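You operate a simulated robot arm through the tools that you are given. There is no shell and no other tool. Be economical: measure what you need, move in short steps, check, and stop when the job is done.

Carry out the task below with a simulated robot arm. There is one attempt and no reset: what you move stays moved.

TASK
Fetch the green bar and set it on the red tray.
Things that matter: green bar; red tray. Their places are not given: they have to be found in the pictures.

It is judged by the outcome, as a careful person would: the job done as asked, and still so three seconds after it is handed in. It fails if anything else is knocked over, pushed out of place, dropped, spilled or broken.

THE ROBOT
A 7-joint arm with a two-finger parallel gripper, fixed in place. Base frame: the origin is at the foot of the arm, x ahead of it, y to its left, z up; the work surface is at about z = 0. Lengths are in mm, angles in degrees, forces in N, time in s.
With the tool pointing down near the work surface it reaches from about 240 to 620 mm from the base axis. Its first joint turns from -66.0 to 66.0 degrees. Payload 2.6 kg.
Tool frame: the origin (TCP) lies between the finger pads and is the grasp point; the fingertips stand 30 mm ahead of it; z points along the fingers, y is the line along which they close. The gripper opens to 94 mm. The fingers are 28 mm wide and 10 mm thick; the gripper's body (50 by 96 mm) begins 55 mm behind the TCP.
Orientation is that of the tool frame in the base frame, as a unit quaternion [x, y, z, w]. With the fingers straight down and closing along the base's y, the tool's x points along the base's -x, its y along +y and its z along -z.

THE INTERFACE
- The arm moves only by the tool nudge_tool. Its argument "increments" is a list of rows, each a list of 3 entries, a list of its own where there are three numbers: the closure in counts, from 0 (fully open) to 255 (shut), then the shift along the tool's x, y, z in mm, then the turn, a rotation vector about the tool's x, y, z in degrees. In form: [[gripper, [x, y, z], [ax, ay, az]], ...]. A call has 1 to 20 rows; each row shifts and turns the commanded pose from where the row before left it, along the tool's axes as they then stand. A row lasts 0.2 s, in which the tool goes at most 50 mm and 8.6 degrees; a call with a longer step from one row to the next is refused whole, and so is a gripper value outside its range. A pose out of reach is approached as far as the arm can. The call stops where the force on the tool passes 40 N (or 10 N more than at its start, if that is more) or the arm is blocked; 0.2 s more then pass. The fingers move at their own pace (about 72 mm/s each) and stop on an object; they squeeze with about 29 N. The grip force told is the motor's: it shows also when the fingers shut on nothing. Time passes only in rows, and 0.2 s behind the last, so rows that do not move let the fingers close. It gives the time, the measured TCP pose, the force on the tool (base axes), the opening and the grip force at its end, in the units of the frame above (readings bear some noise), and new pictures: "pictures" is both (left out), scene, wrist or none.
- Cameras (640 x 400 px; columns grow to the right, rows downward): "scene" is fixed at [52.5, 445.7, 572.2]; the picture's right is [-0.60, -0.80, 0.00], its down [-0.40, 0.30, -0.87] and it looks along [0.70, -0.52, -0.49] (base axes); focal length 328 px, centre (320, 200). "wrist" rides on the gripper at [-37, 0, -58] in the tool frame; the picture's right is [0.00, -1.00, 0.00], its down [0.97, 0.00, -0.24] and it looks along [0.24, 0.00, 0.97] (tool axes); focal length 218 px, centre (320, 200).
- point_at(camera, pixels): for up to 12 pixels [column, row] of the newest picture of that camera ("zoom" is the newest enlarged one), the place [x, y, z] in the base frame of the surface seen there, good to about 2 mm. No time passes.
- enlarge(camera, box): a new picture of the part [left, top, right, bottom] of that camera's present view, enlarged. No time passes.
- job_done(): hands the job in; it is judged then, once.

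Work in short steps. Measure before you move; look again where a grasp or a placing could have gone wrong, and mend it. You have 60 turns and 100 pictures in all, the two below and enlarged ones among them. Open the gripper and draw the arm clear of the work before you hand the job in, unless the task says otherwise; then end with one line.

The tools are called as name(argument=value, ...) on one line, values as JSON. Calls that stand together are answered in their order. nudge_tool: Moves the arm, as the interface text tells. Its arguments: {"type":"object","properties":{"increments":{"type":"array","items":{"type":"array"}},"pictures":{"type":"string","enum":["both","scene","wrist","none"]}},"required":["increments"]} The other tools are called the same way: point_at (camera, pixels) gives the place of the surface under pixels of a picture; enlarge (camera, box) takes an enlarged picture of a part of a camera's view; job_done () hands the job in.

At the start:

```text
clock: 0.0
ee_pos: [397.8, 31.6, 251.1]
orientation: [0.0, 1.0, 0.001, -0.001]
ft_force: [0.2, 0.1, 0.3]
finger_gap: 94.1
grip_force: 0.0
```

scene: 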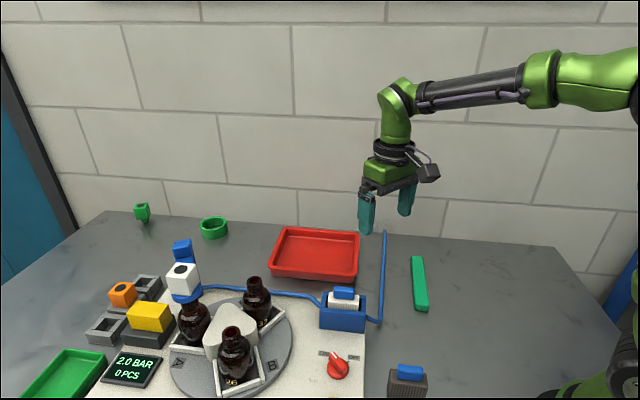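
wrist: 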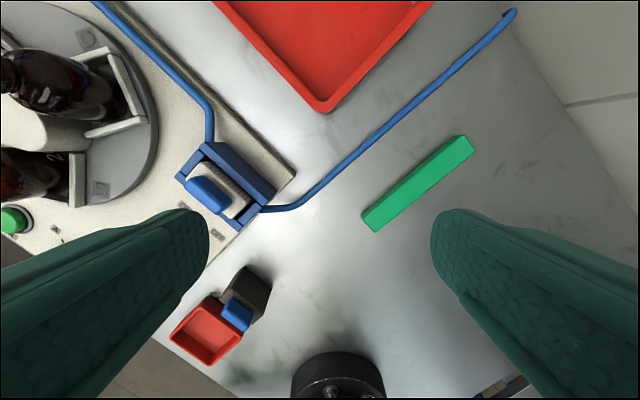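

The green bar is seen at scene (419,284) and wrist (418,184); the red tray at scene (316,253). I measure them both.

point_at(camera="wrist", pixels=[[366, 214], [376, 228], [462, 139], [472, 152], [418, 184], [322, 104], [325, 60], [300, 200], [400, 110]])

point_at(camera="scene", pixels=[[316, 253], [285, 230], [357, 234], [355, 278], [272, 272], [310, 262], [384, 260], [419, 284], [384, 234]])

enlarge(camera="scene", box=[240, 200, 460, 337])

```text
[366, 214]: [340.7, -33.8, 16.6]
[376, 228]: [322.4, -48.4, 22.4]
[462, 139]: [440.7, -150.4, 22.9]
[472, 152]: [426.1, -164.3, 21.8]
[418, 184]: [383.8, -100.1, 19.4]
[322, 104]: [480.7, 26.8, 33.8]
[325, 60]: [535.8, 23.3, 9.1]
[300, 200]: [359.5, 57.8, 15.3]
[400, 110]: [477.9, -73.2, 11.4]
```

```text
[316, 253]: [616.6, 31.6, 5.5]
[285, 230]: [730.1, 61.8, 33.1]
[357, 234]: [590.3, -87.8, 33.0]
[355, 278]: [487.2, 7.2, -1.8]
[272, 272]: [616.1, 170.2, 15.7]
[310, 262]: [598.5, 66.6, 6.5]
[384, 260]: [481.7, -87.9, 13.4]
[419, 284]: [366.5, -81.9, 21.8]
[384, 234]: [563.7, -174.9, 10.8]
```

```text
2.91 times, centred on (350, 268) of scene
```

zoom: 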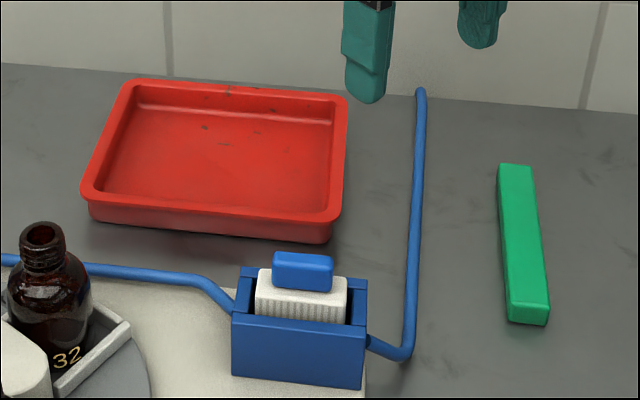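

Bar: centre about (383,-99), top z about 22, about 155 mm long along (0.66,-0.75). The tray is about 205 x 158 mm, with its long side along (0.68,0.73). I move above the bar and turn about 49 degrees so the fingers straddle it.

nudge_tool(increments=[[0, [4, -33, 15], [0, 0, 0]], [0, [4, -33, 15], [0, 0, 0]], [0, [4, -33, 15], [0, 0, 0]], [0, [3, -32, 15], [0, 0, 0]], [0, [0, 0, 0], [0, 0, 8.17]], [0, [0, 0, 0], [0, 0, 8.17]], [0, [0, 0, 0], [0, 0, 8.17]], [0, [0, 0, 0], [0, 0, 8.17]], [0, [0, 0, 0], [0, 0, 8.17]], [0, [0, 0, 0], [0, 0, 8.17]], [0, [0, 0, 0], [0, 0, 0]], [0, [0, 0, 0], [0, 0, 0]]])

```text
clock: 2.6
ee_pos: [383.0, -99.5, 190.7]
orientation: [0.415, 0.91, 0.0, 0.0]
ft_force: [0.0, -0.3, -0.7]
finger_gap: 93.9
grip_force: 0.1
```

scene: 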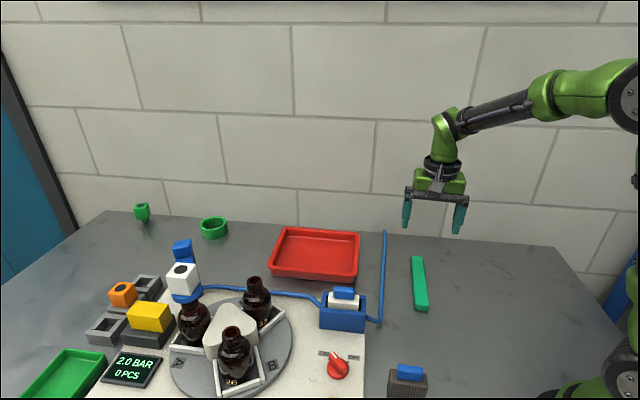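
wrist: 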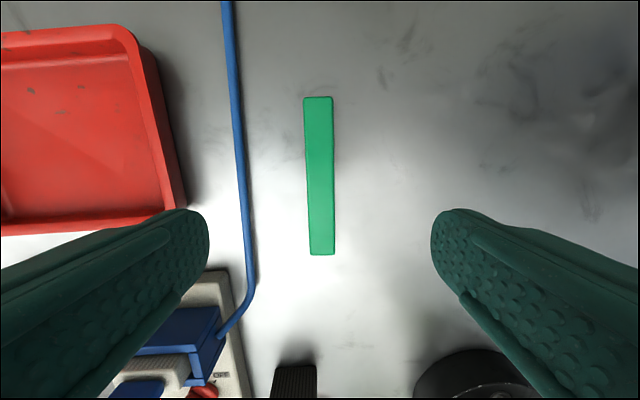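

The fingers now straddle the bar (wrist column about 320, rows 97 to 255). I measure its corners, and the tray's, for the exact centres and angles.

point_at(camera="wrist", pixels=[[306, 100], [330, 100], [312, 246], [332, 246], [319, 176], [270, 176], [180, 200], [130, 32], [165, 207], [140, 205], [60, 150]])

point_at(camera="zoom", pixels=[[136, 110], [332, 120], [325, 212], [100, 190], [130, 82], [343, 97], [332, 218], [88, 192]])

```text
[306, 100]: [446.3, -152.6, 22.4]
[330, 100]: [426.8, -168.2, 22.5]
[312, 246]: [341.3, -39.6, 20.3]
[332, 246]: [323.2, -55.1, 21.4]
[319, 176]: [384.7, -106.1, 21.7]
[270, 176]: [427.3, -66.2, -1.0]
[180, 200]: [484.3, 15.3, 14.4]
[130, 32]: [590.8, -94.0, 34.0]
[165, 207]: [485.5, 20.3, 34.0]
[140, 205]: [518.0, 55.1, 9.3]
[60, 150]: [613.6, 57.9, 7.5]
```

```text
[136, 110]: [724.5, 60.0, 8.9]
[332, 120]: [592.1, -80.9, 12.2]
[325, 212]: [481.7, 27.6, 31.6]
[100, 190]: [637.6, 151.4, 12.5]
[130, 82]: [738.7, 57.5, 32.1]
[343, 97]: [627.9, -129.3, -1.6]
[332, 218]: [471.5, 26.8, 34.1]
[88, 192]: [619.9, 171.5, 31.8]
```

Bar centre is (384,-104), top z 22, and it lies about 1.7 degrees off the tool. I correct, lower to TCP z about 34 (tips about 4 mm above the table), and check before closing.

nudge_tool(increments=[[0, [-4.3, -1.9, 20], [0, 0, -1.7]], [0, [0, 0, 35], [0, 0, 0]], [0, [0, 0, 35], [0, 0, 0]], [0, [0, 0, 30], [0, 0, 0]], [0, [0, 0, 20], [0, 0, 0]], [0, [0, 0, 16], [0, 0, 0]], [0, [0, 0, 0], [0, 0, 0]], [0, [0, 0, 0], [0, 0, 0]]])

```text
clock: 4.4
ee_pos: [383.9, -103.0, 34.3]
orientation: [0.401, 0.916, 0.0, 0.0]
ft_force: [-0.7, 1.3, -0.1]
finger_gap: 93.9
grip_force: 0.1
```

scene: 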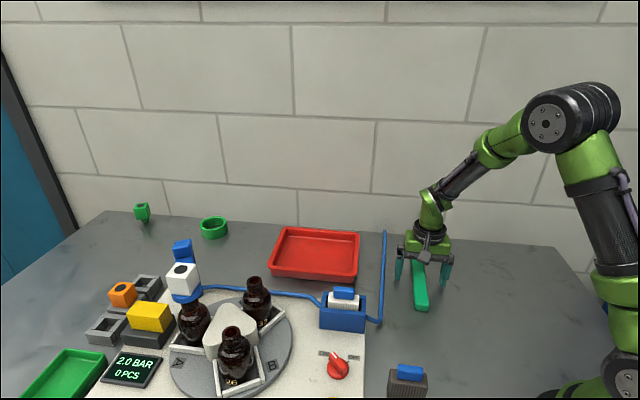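
wrist: 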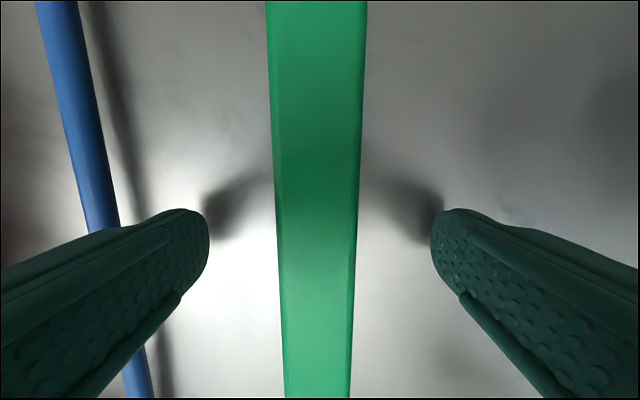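

The bar lies centred between the fingers. I close, wait, and lift slightly.

nudge_tool(increments=[[255, [0, 0, 0], [0, 0, 0]], [255, [0, 0, 0], [0, 0, 0]], [255, [0, 0, 0], [0, 0, 0]], [255, [0, 0, 0], [0, 0, 0]], [255, [0, 0, 0], [0, 0, 0]], [255, [0, 0, -10], [0, 0, 0]], [255, [0, 0, -20], [0, 0, 0]], [255, [0, 0, -30], [0, 0, 0]], [255, [0, 0, -30], [0, 0, 0]], [255, [0, 0, -30], [0, 0, 0]], [255, [0, 0, 0], [0, 0, 0]]])

```text
clock: 6.8
ee_pos: [383.1, -104.8, 156.6]
orientation: [0.401, 0.916, 0.0, 0.0]
ft_force: [0.3, 0.7, -0.4]
finger_gap: 29.2
grip_force: 28.9
```

scene: 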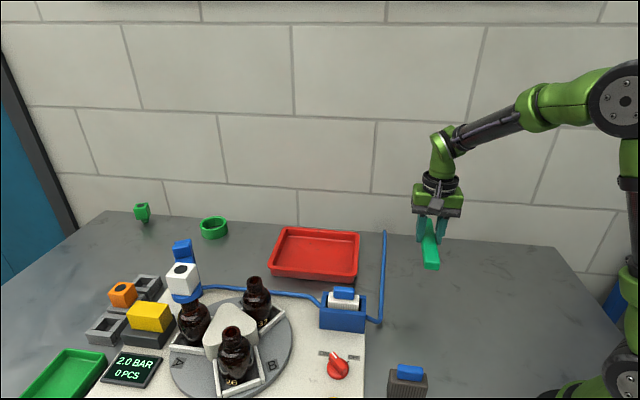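
wrist: 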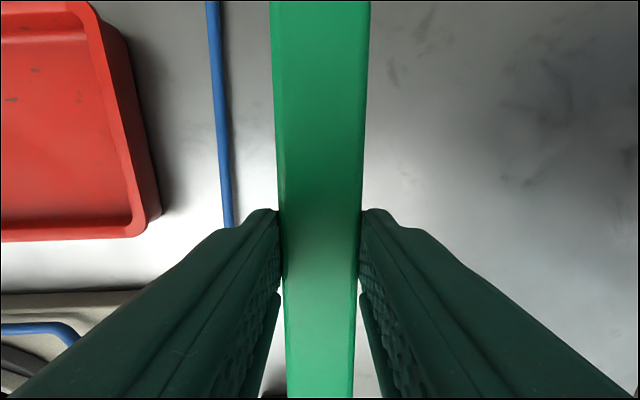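

The bar is held (gap 29 mm, grip 29 N) and level. I raise a little, turn by -93.6 degrees to line it up with the tray's long side, then look again before moving over.

nudge_tool(increments=[[255, [0, 0, -15], [0, 0, -7.8]], [255, [0, 0, -10], [0, 0, -7.8]], [255, [0, 0, 0], [0, 0, -7.8]], [255, [0, 0, 0], [0, 0, -7.8]], [255, [0, 0, 0], [0, 0, -7.8]], [255, [0, 0, 0], [0, 0, -7.8]], [255, [0, 0, 0], [0, 0, -7.8]], [255, [0, 0, 0], [0, 0, -7.8]], [255, [0, 0, 0], [0, 0, -7.8]], [255, [0, 0, 0], [0, 0, -7.8]], [255, [0, 0, 0], [0, 0, -7.8]], [255, [0, 0, 0], [0, 0, -7.8]], [255, [0, 0, 0], [0, 0, 0]]], pictures="scene")

```text
clock: 9.6
ee_pos: [383.5, -103.9, 180.1]
orientation: [-0.395, 0.919, 0.0, 0.0]
ft_force: [0.2, 0.1, -0.9]
finger_gap: 29.0
grip_force: 28.9
```

scene: 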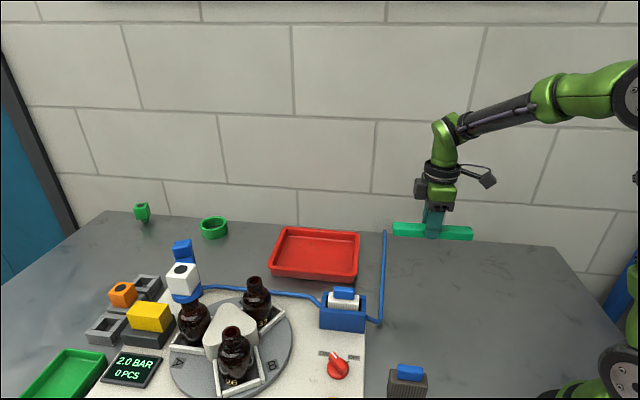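

The bar is turned and the way is clear at this height. I carry it to above the tray, about (596,47).

nudge_tool(increments=[[255, [-26, -5, 0], [0, 0, 0]], [255, [-33, -6, 0], [0, 0, 0]], [255, [-33, -6, 0], [0, 0, 0]], [255, [-33, -6, 0], [0, 0, 0]], [255, [-33, -6, 0], [0, 0, 0]], [255, [-33, -6, 0], [0, 0, 0]], [255, [-33, -7, 0], [0, 0, 0]], [255, [-33, -7, 0], [0, 0, 0]], [255, [0, 0, 20], [0, 0, 0]], [255, [0, 0, 20], [0, 0, 0]], [255, [0, 0, 20], [0, 0, 0]], [255, [0, 0, 0], [0, 0, 0]], [255, [0, 0, 0], [0, 0, 0]]])

```text
clock: 12.4
ee_pos: [597.6, 48.9, 119.6]
orientation: [-0.393, 0.92, 0.0, 0.0]
ft_force: [0.0, 0.8, -0.6]
finger_gap: 29.2
grip_force: 28.9
```

scene: 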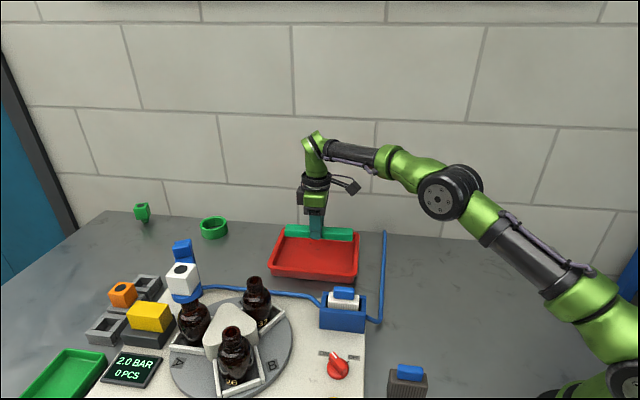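
wrist: 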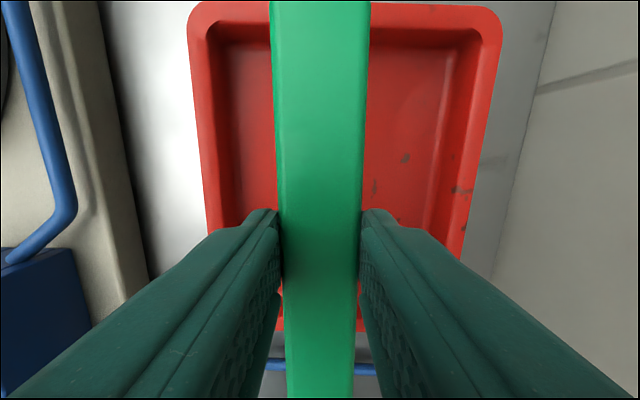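

The bar is aligned with the tray in the wrist view. I measure the bar's ends and the tray's rim and floor edges for the end clearance.

enlarge(camera="scene", box=[250, 205, 378, 285])

point_at(camera="wrist", pixels=[[230, 8], [460, 12], [232, 50], [455, 55], [250, 200], [430, 200], [220, 200], [278, 300], [365, 300], [320, 200]])

point_at(camera="zoom", pixels=[[185, 110], [505, 135], [110, 305], [535, 340], [170, 300], [500, 300]])

```text
5.00 times, centred on (314, 245) of scene
```

zoom: 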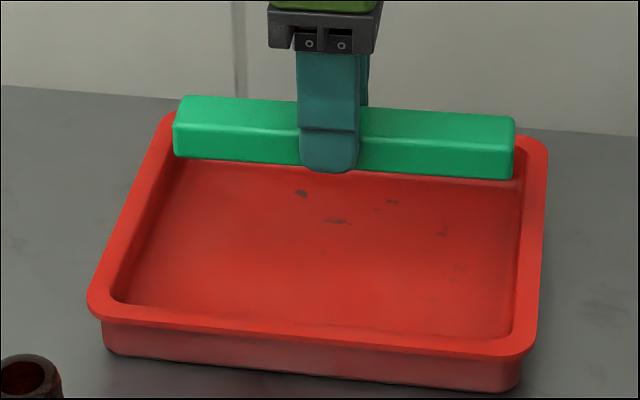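

```text
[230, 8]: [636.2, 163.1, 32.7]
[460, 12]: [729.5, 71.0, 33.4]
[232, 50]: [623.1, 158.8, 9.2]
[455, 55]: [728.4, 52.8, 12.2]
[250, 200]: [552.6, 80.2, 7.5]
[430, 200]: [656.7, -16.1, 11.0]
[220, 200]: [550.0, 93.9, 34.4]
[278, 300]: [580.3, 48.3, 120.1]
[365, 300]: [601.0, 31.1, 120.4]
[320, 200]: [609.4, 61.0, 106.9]
```

```text
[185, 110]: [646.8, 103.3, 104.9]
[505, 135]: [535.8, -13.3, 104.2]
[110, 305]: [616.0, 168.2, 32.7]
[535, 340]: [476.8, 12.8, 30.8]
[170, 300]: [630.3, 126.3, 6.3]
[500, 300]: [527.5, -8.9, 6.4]
```

The bar is slightly biased to the near end of the tray; I measure both ends' inner edges and the bar's ends exactly.

point_at(camera="zoom", pixels=[[508, 325], [517, 250], [522, 200], [120, 290], [145, 230], [162, 190], [177, 118], [511, 135], [178, 145], [510, 160], [540, 250], [110, 250]])

```text
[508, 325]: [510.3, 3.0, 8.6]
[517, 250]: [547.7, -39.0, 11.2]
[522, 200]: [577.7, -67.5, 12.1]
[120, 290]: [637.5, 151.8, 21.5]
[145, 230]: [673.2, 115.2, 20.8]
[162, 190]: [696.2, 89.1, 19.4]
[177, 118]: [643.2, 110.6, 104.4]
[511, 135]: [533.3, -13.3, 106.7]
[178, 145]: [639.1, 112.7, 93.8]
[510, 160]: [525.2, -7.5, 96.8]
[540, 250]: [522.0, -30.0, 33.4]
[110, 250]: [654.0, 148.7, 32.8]
```

Floor spans u 352 to 544 along the tray and the bar 357 to 524, so I shift 7 mm along and lower to just above the floor (TCP z about 45).

nudge_tool(increments=[[255, [-7, -2, 0], [0, 0, 0]], [255, [0, 0, 20], [0, 0, 0]], [255, [0, 0, 20], [0, 0, 0]], [255, [0, 0, 15], [0, 0, 0]], [255, [0, 0, 12], [0, 0, 0]], [255, [0, 0, 7], [0, 0, 0]], [255, [0, 0, 0], [0, 0, 0]], [255, [0, 0, 0], [0, 0, 0]]])

enlarge(camera="scene", box=[250, 205, 378, 285])

```text
clock: 14.2
ee_pos: [604.4, 51.7, 45.1]
orientation: [-0.394, 0.919, -0.001, 0.0]
ft_force: [0.7, -0.2, -1.4]
finger_gap: 29.1
grip_force: 28.7
```

scene: 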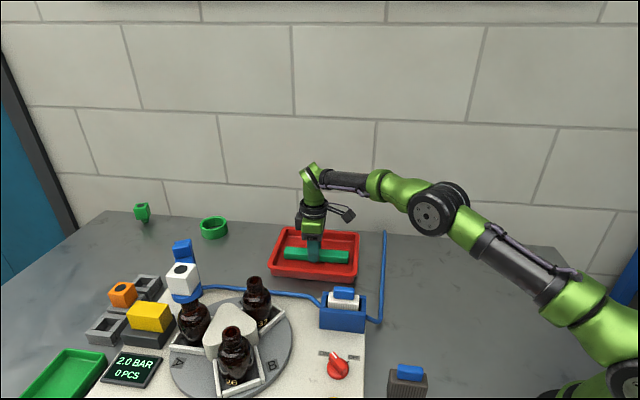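
wrist: 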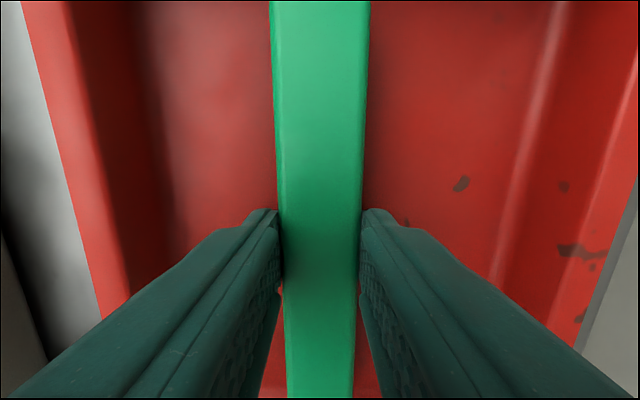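

```text
5.00 times, centred on (314, 245) of scene
```

zoom: 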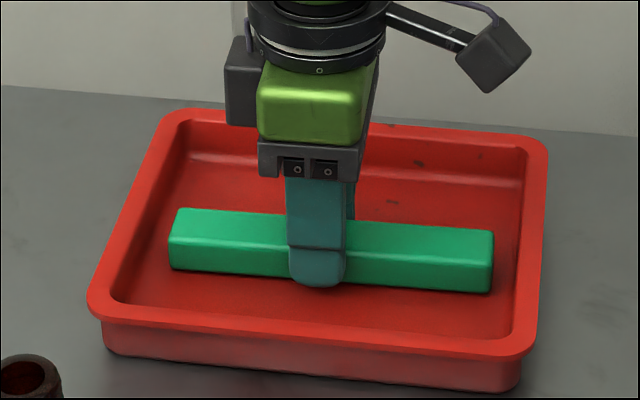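

The bar sits wholly inside the tray, a few mm above the floor. I lower it in 1 mm steps, watching the force.

nudge_tool(increments=[[255, [0, 0, 1], [0, 0, 0]], [255, [0, 0, 1], [0, 0, 0]], [255, [0, 0, 1], [0, 0, 0]], [255, [0, 0, 0], [0, 0, 0]]], pictures="none")

```text
clock: 15.2
ee_pos: [603.8, 51.7, 43.0]
orientation: [-0.393, 0.92, 0.001, 0.002]
ft_force: [-2.0, 0.1, 3.9]
finger_gap: 29.2
grip_force: 29.2
```

The upward force rose to about 4 N: the bar touches the floor. I open only part way to keep clear of the tray walls, then look.

nudge_tool(increments=[[150, [0, 0, 0], [0, 0, 0]], [120, [0, 0, 0], [0, 0, 0]], [120, [0, 0, 0], [0, 0, 0]], [120, [0, 0, 0], [0, 0, 0]]])

```text
clock: 16.2
ee_pos: [603.3, 51.0, 42.4]
orientation: [-0.393, 0.92, 0.0, 0.001]
ft_force: [-0.3, 0.7, -0.3]
finger_gap: 49.7
grip_force: 0.0
```

scene: 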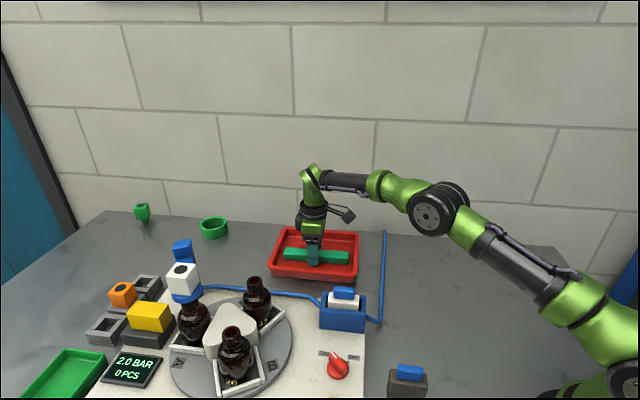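
wrist: 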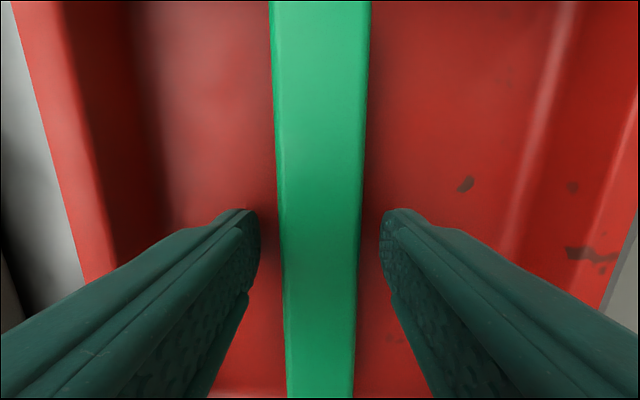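

The bar is released, with clear space on both sides. I rise straight up, draw back and open fully.

nudge_tool(increments=[[120, [0, 0, -10], [0, 0, 0]], [120, [0, 0, -20], [0, 0, 0]], [120, [0, 0, -30], [0, 0, 0]], [120, [0, 0, -30], [0, 0, 0]], [120, [0, 0, -30], [0, 0, 0]], [0, [0, 0, -20], [0, 0, 0]], [0, [33, 6, 0], [0, 0, 0]], [0, [33, 6, 0], [0, 0, 0]], [0, [33, 6, 0], [0, 0, 0]], [0, [33, 6, 0], [0, 0, 0]], [0, [33, 6, 0], [0, 0, 0]], [0, [0, 0, 0], [0, 0, 0]]], pictures="scene")

enlarge(camera="scene", box=[250, 205, 410, 305])

```text
clock: 18.8
ee_pos: [462.7, -41.3, 182.7]
orientation: [-0.393, 0.92, 0.0, 0.0]
ft_force: [-0.1, -0.5, 0.2]
finger_gap: 94.0
grip_force: 0.1
out of reach, approached as far as the arm can: row 6
```

scene: 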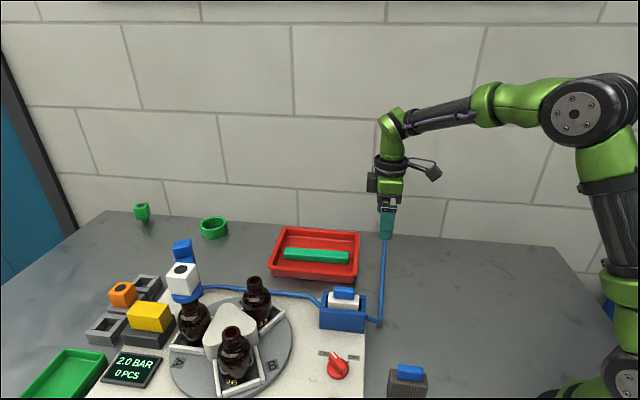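

```text
4.00 times, centred on (330, 255) of scene
```

zoom: 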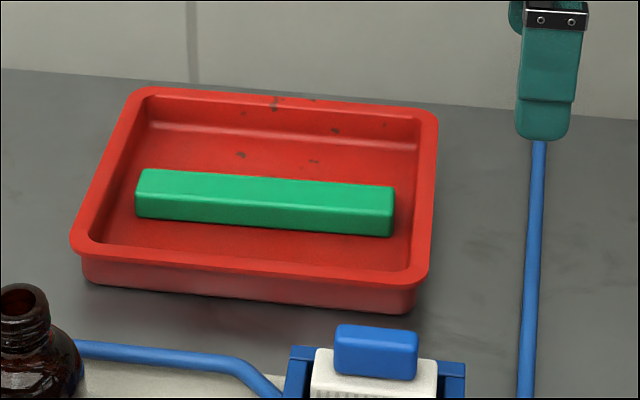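

The bar lies flat in the tray, nothing else has moved, and the arm is clear with the gripper open. I hand it in.

job_done()

```text
The job is handed in.
```

The green bar is lying flat inside the red tray, the gripper is open, the arm is clear, and nothing else was disturbed.
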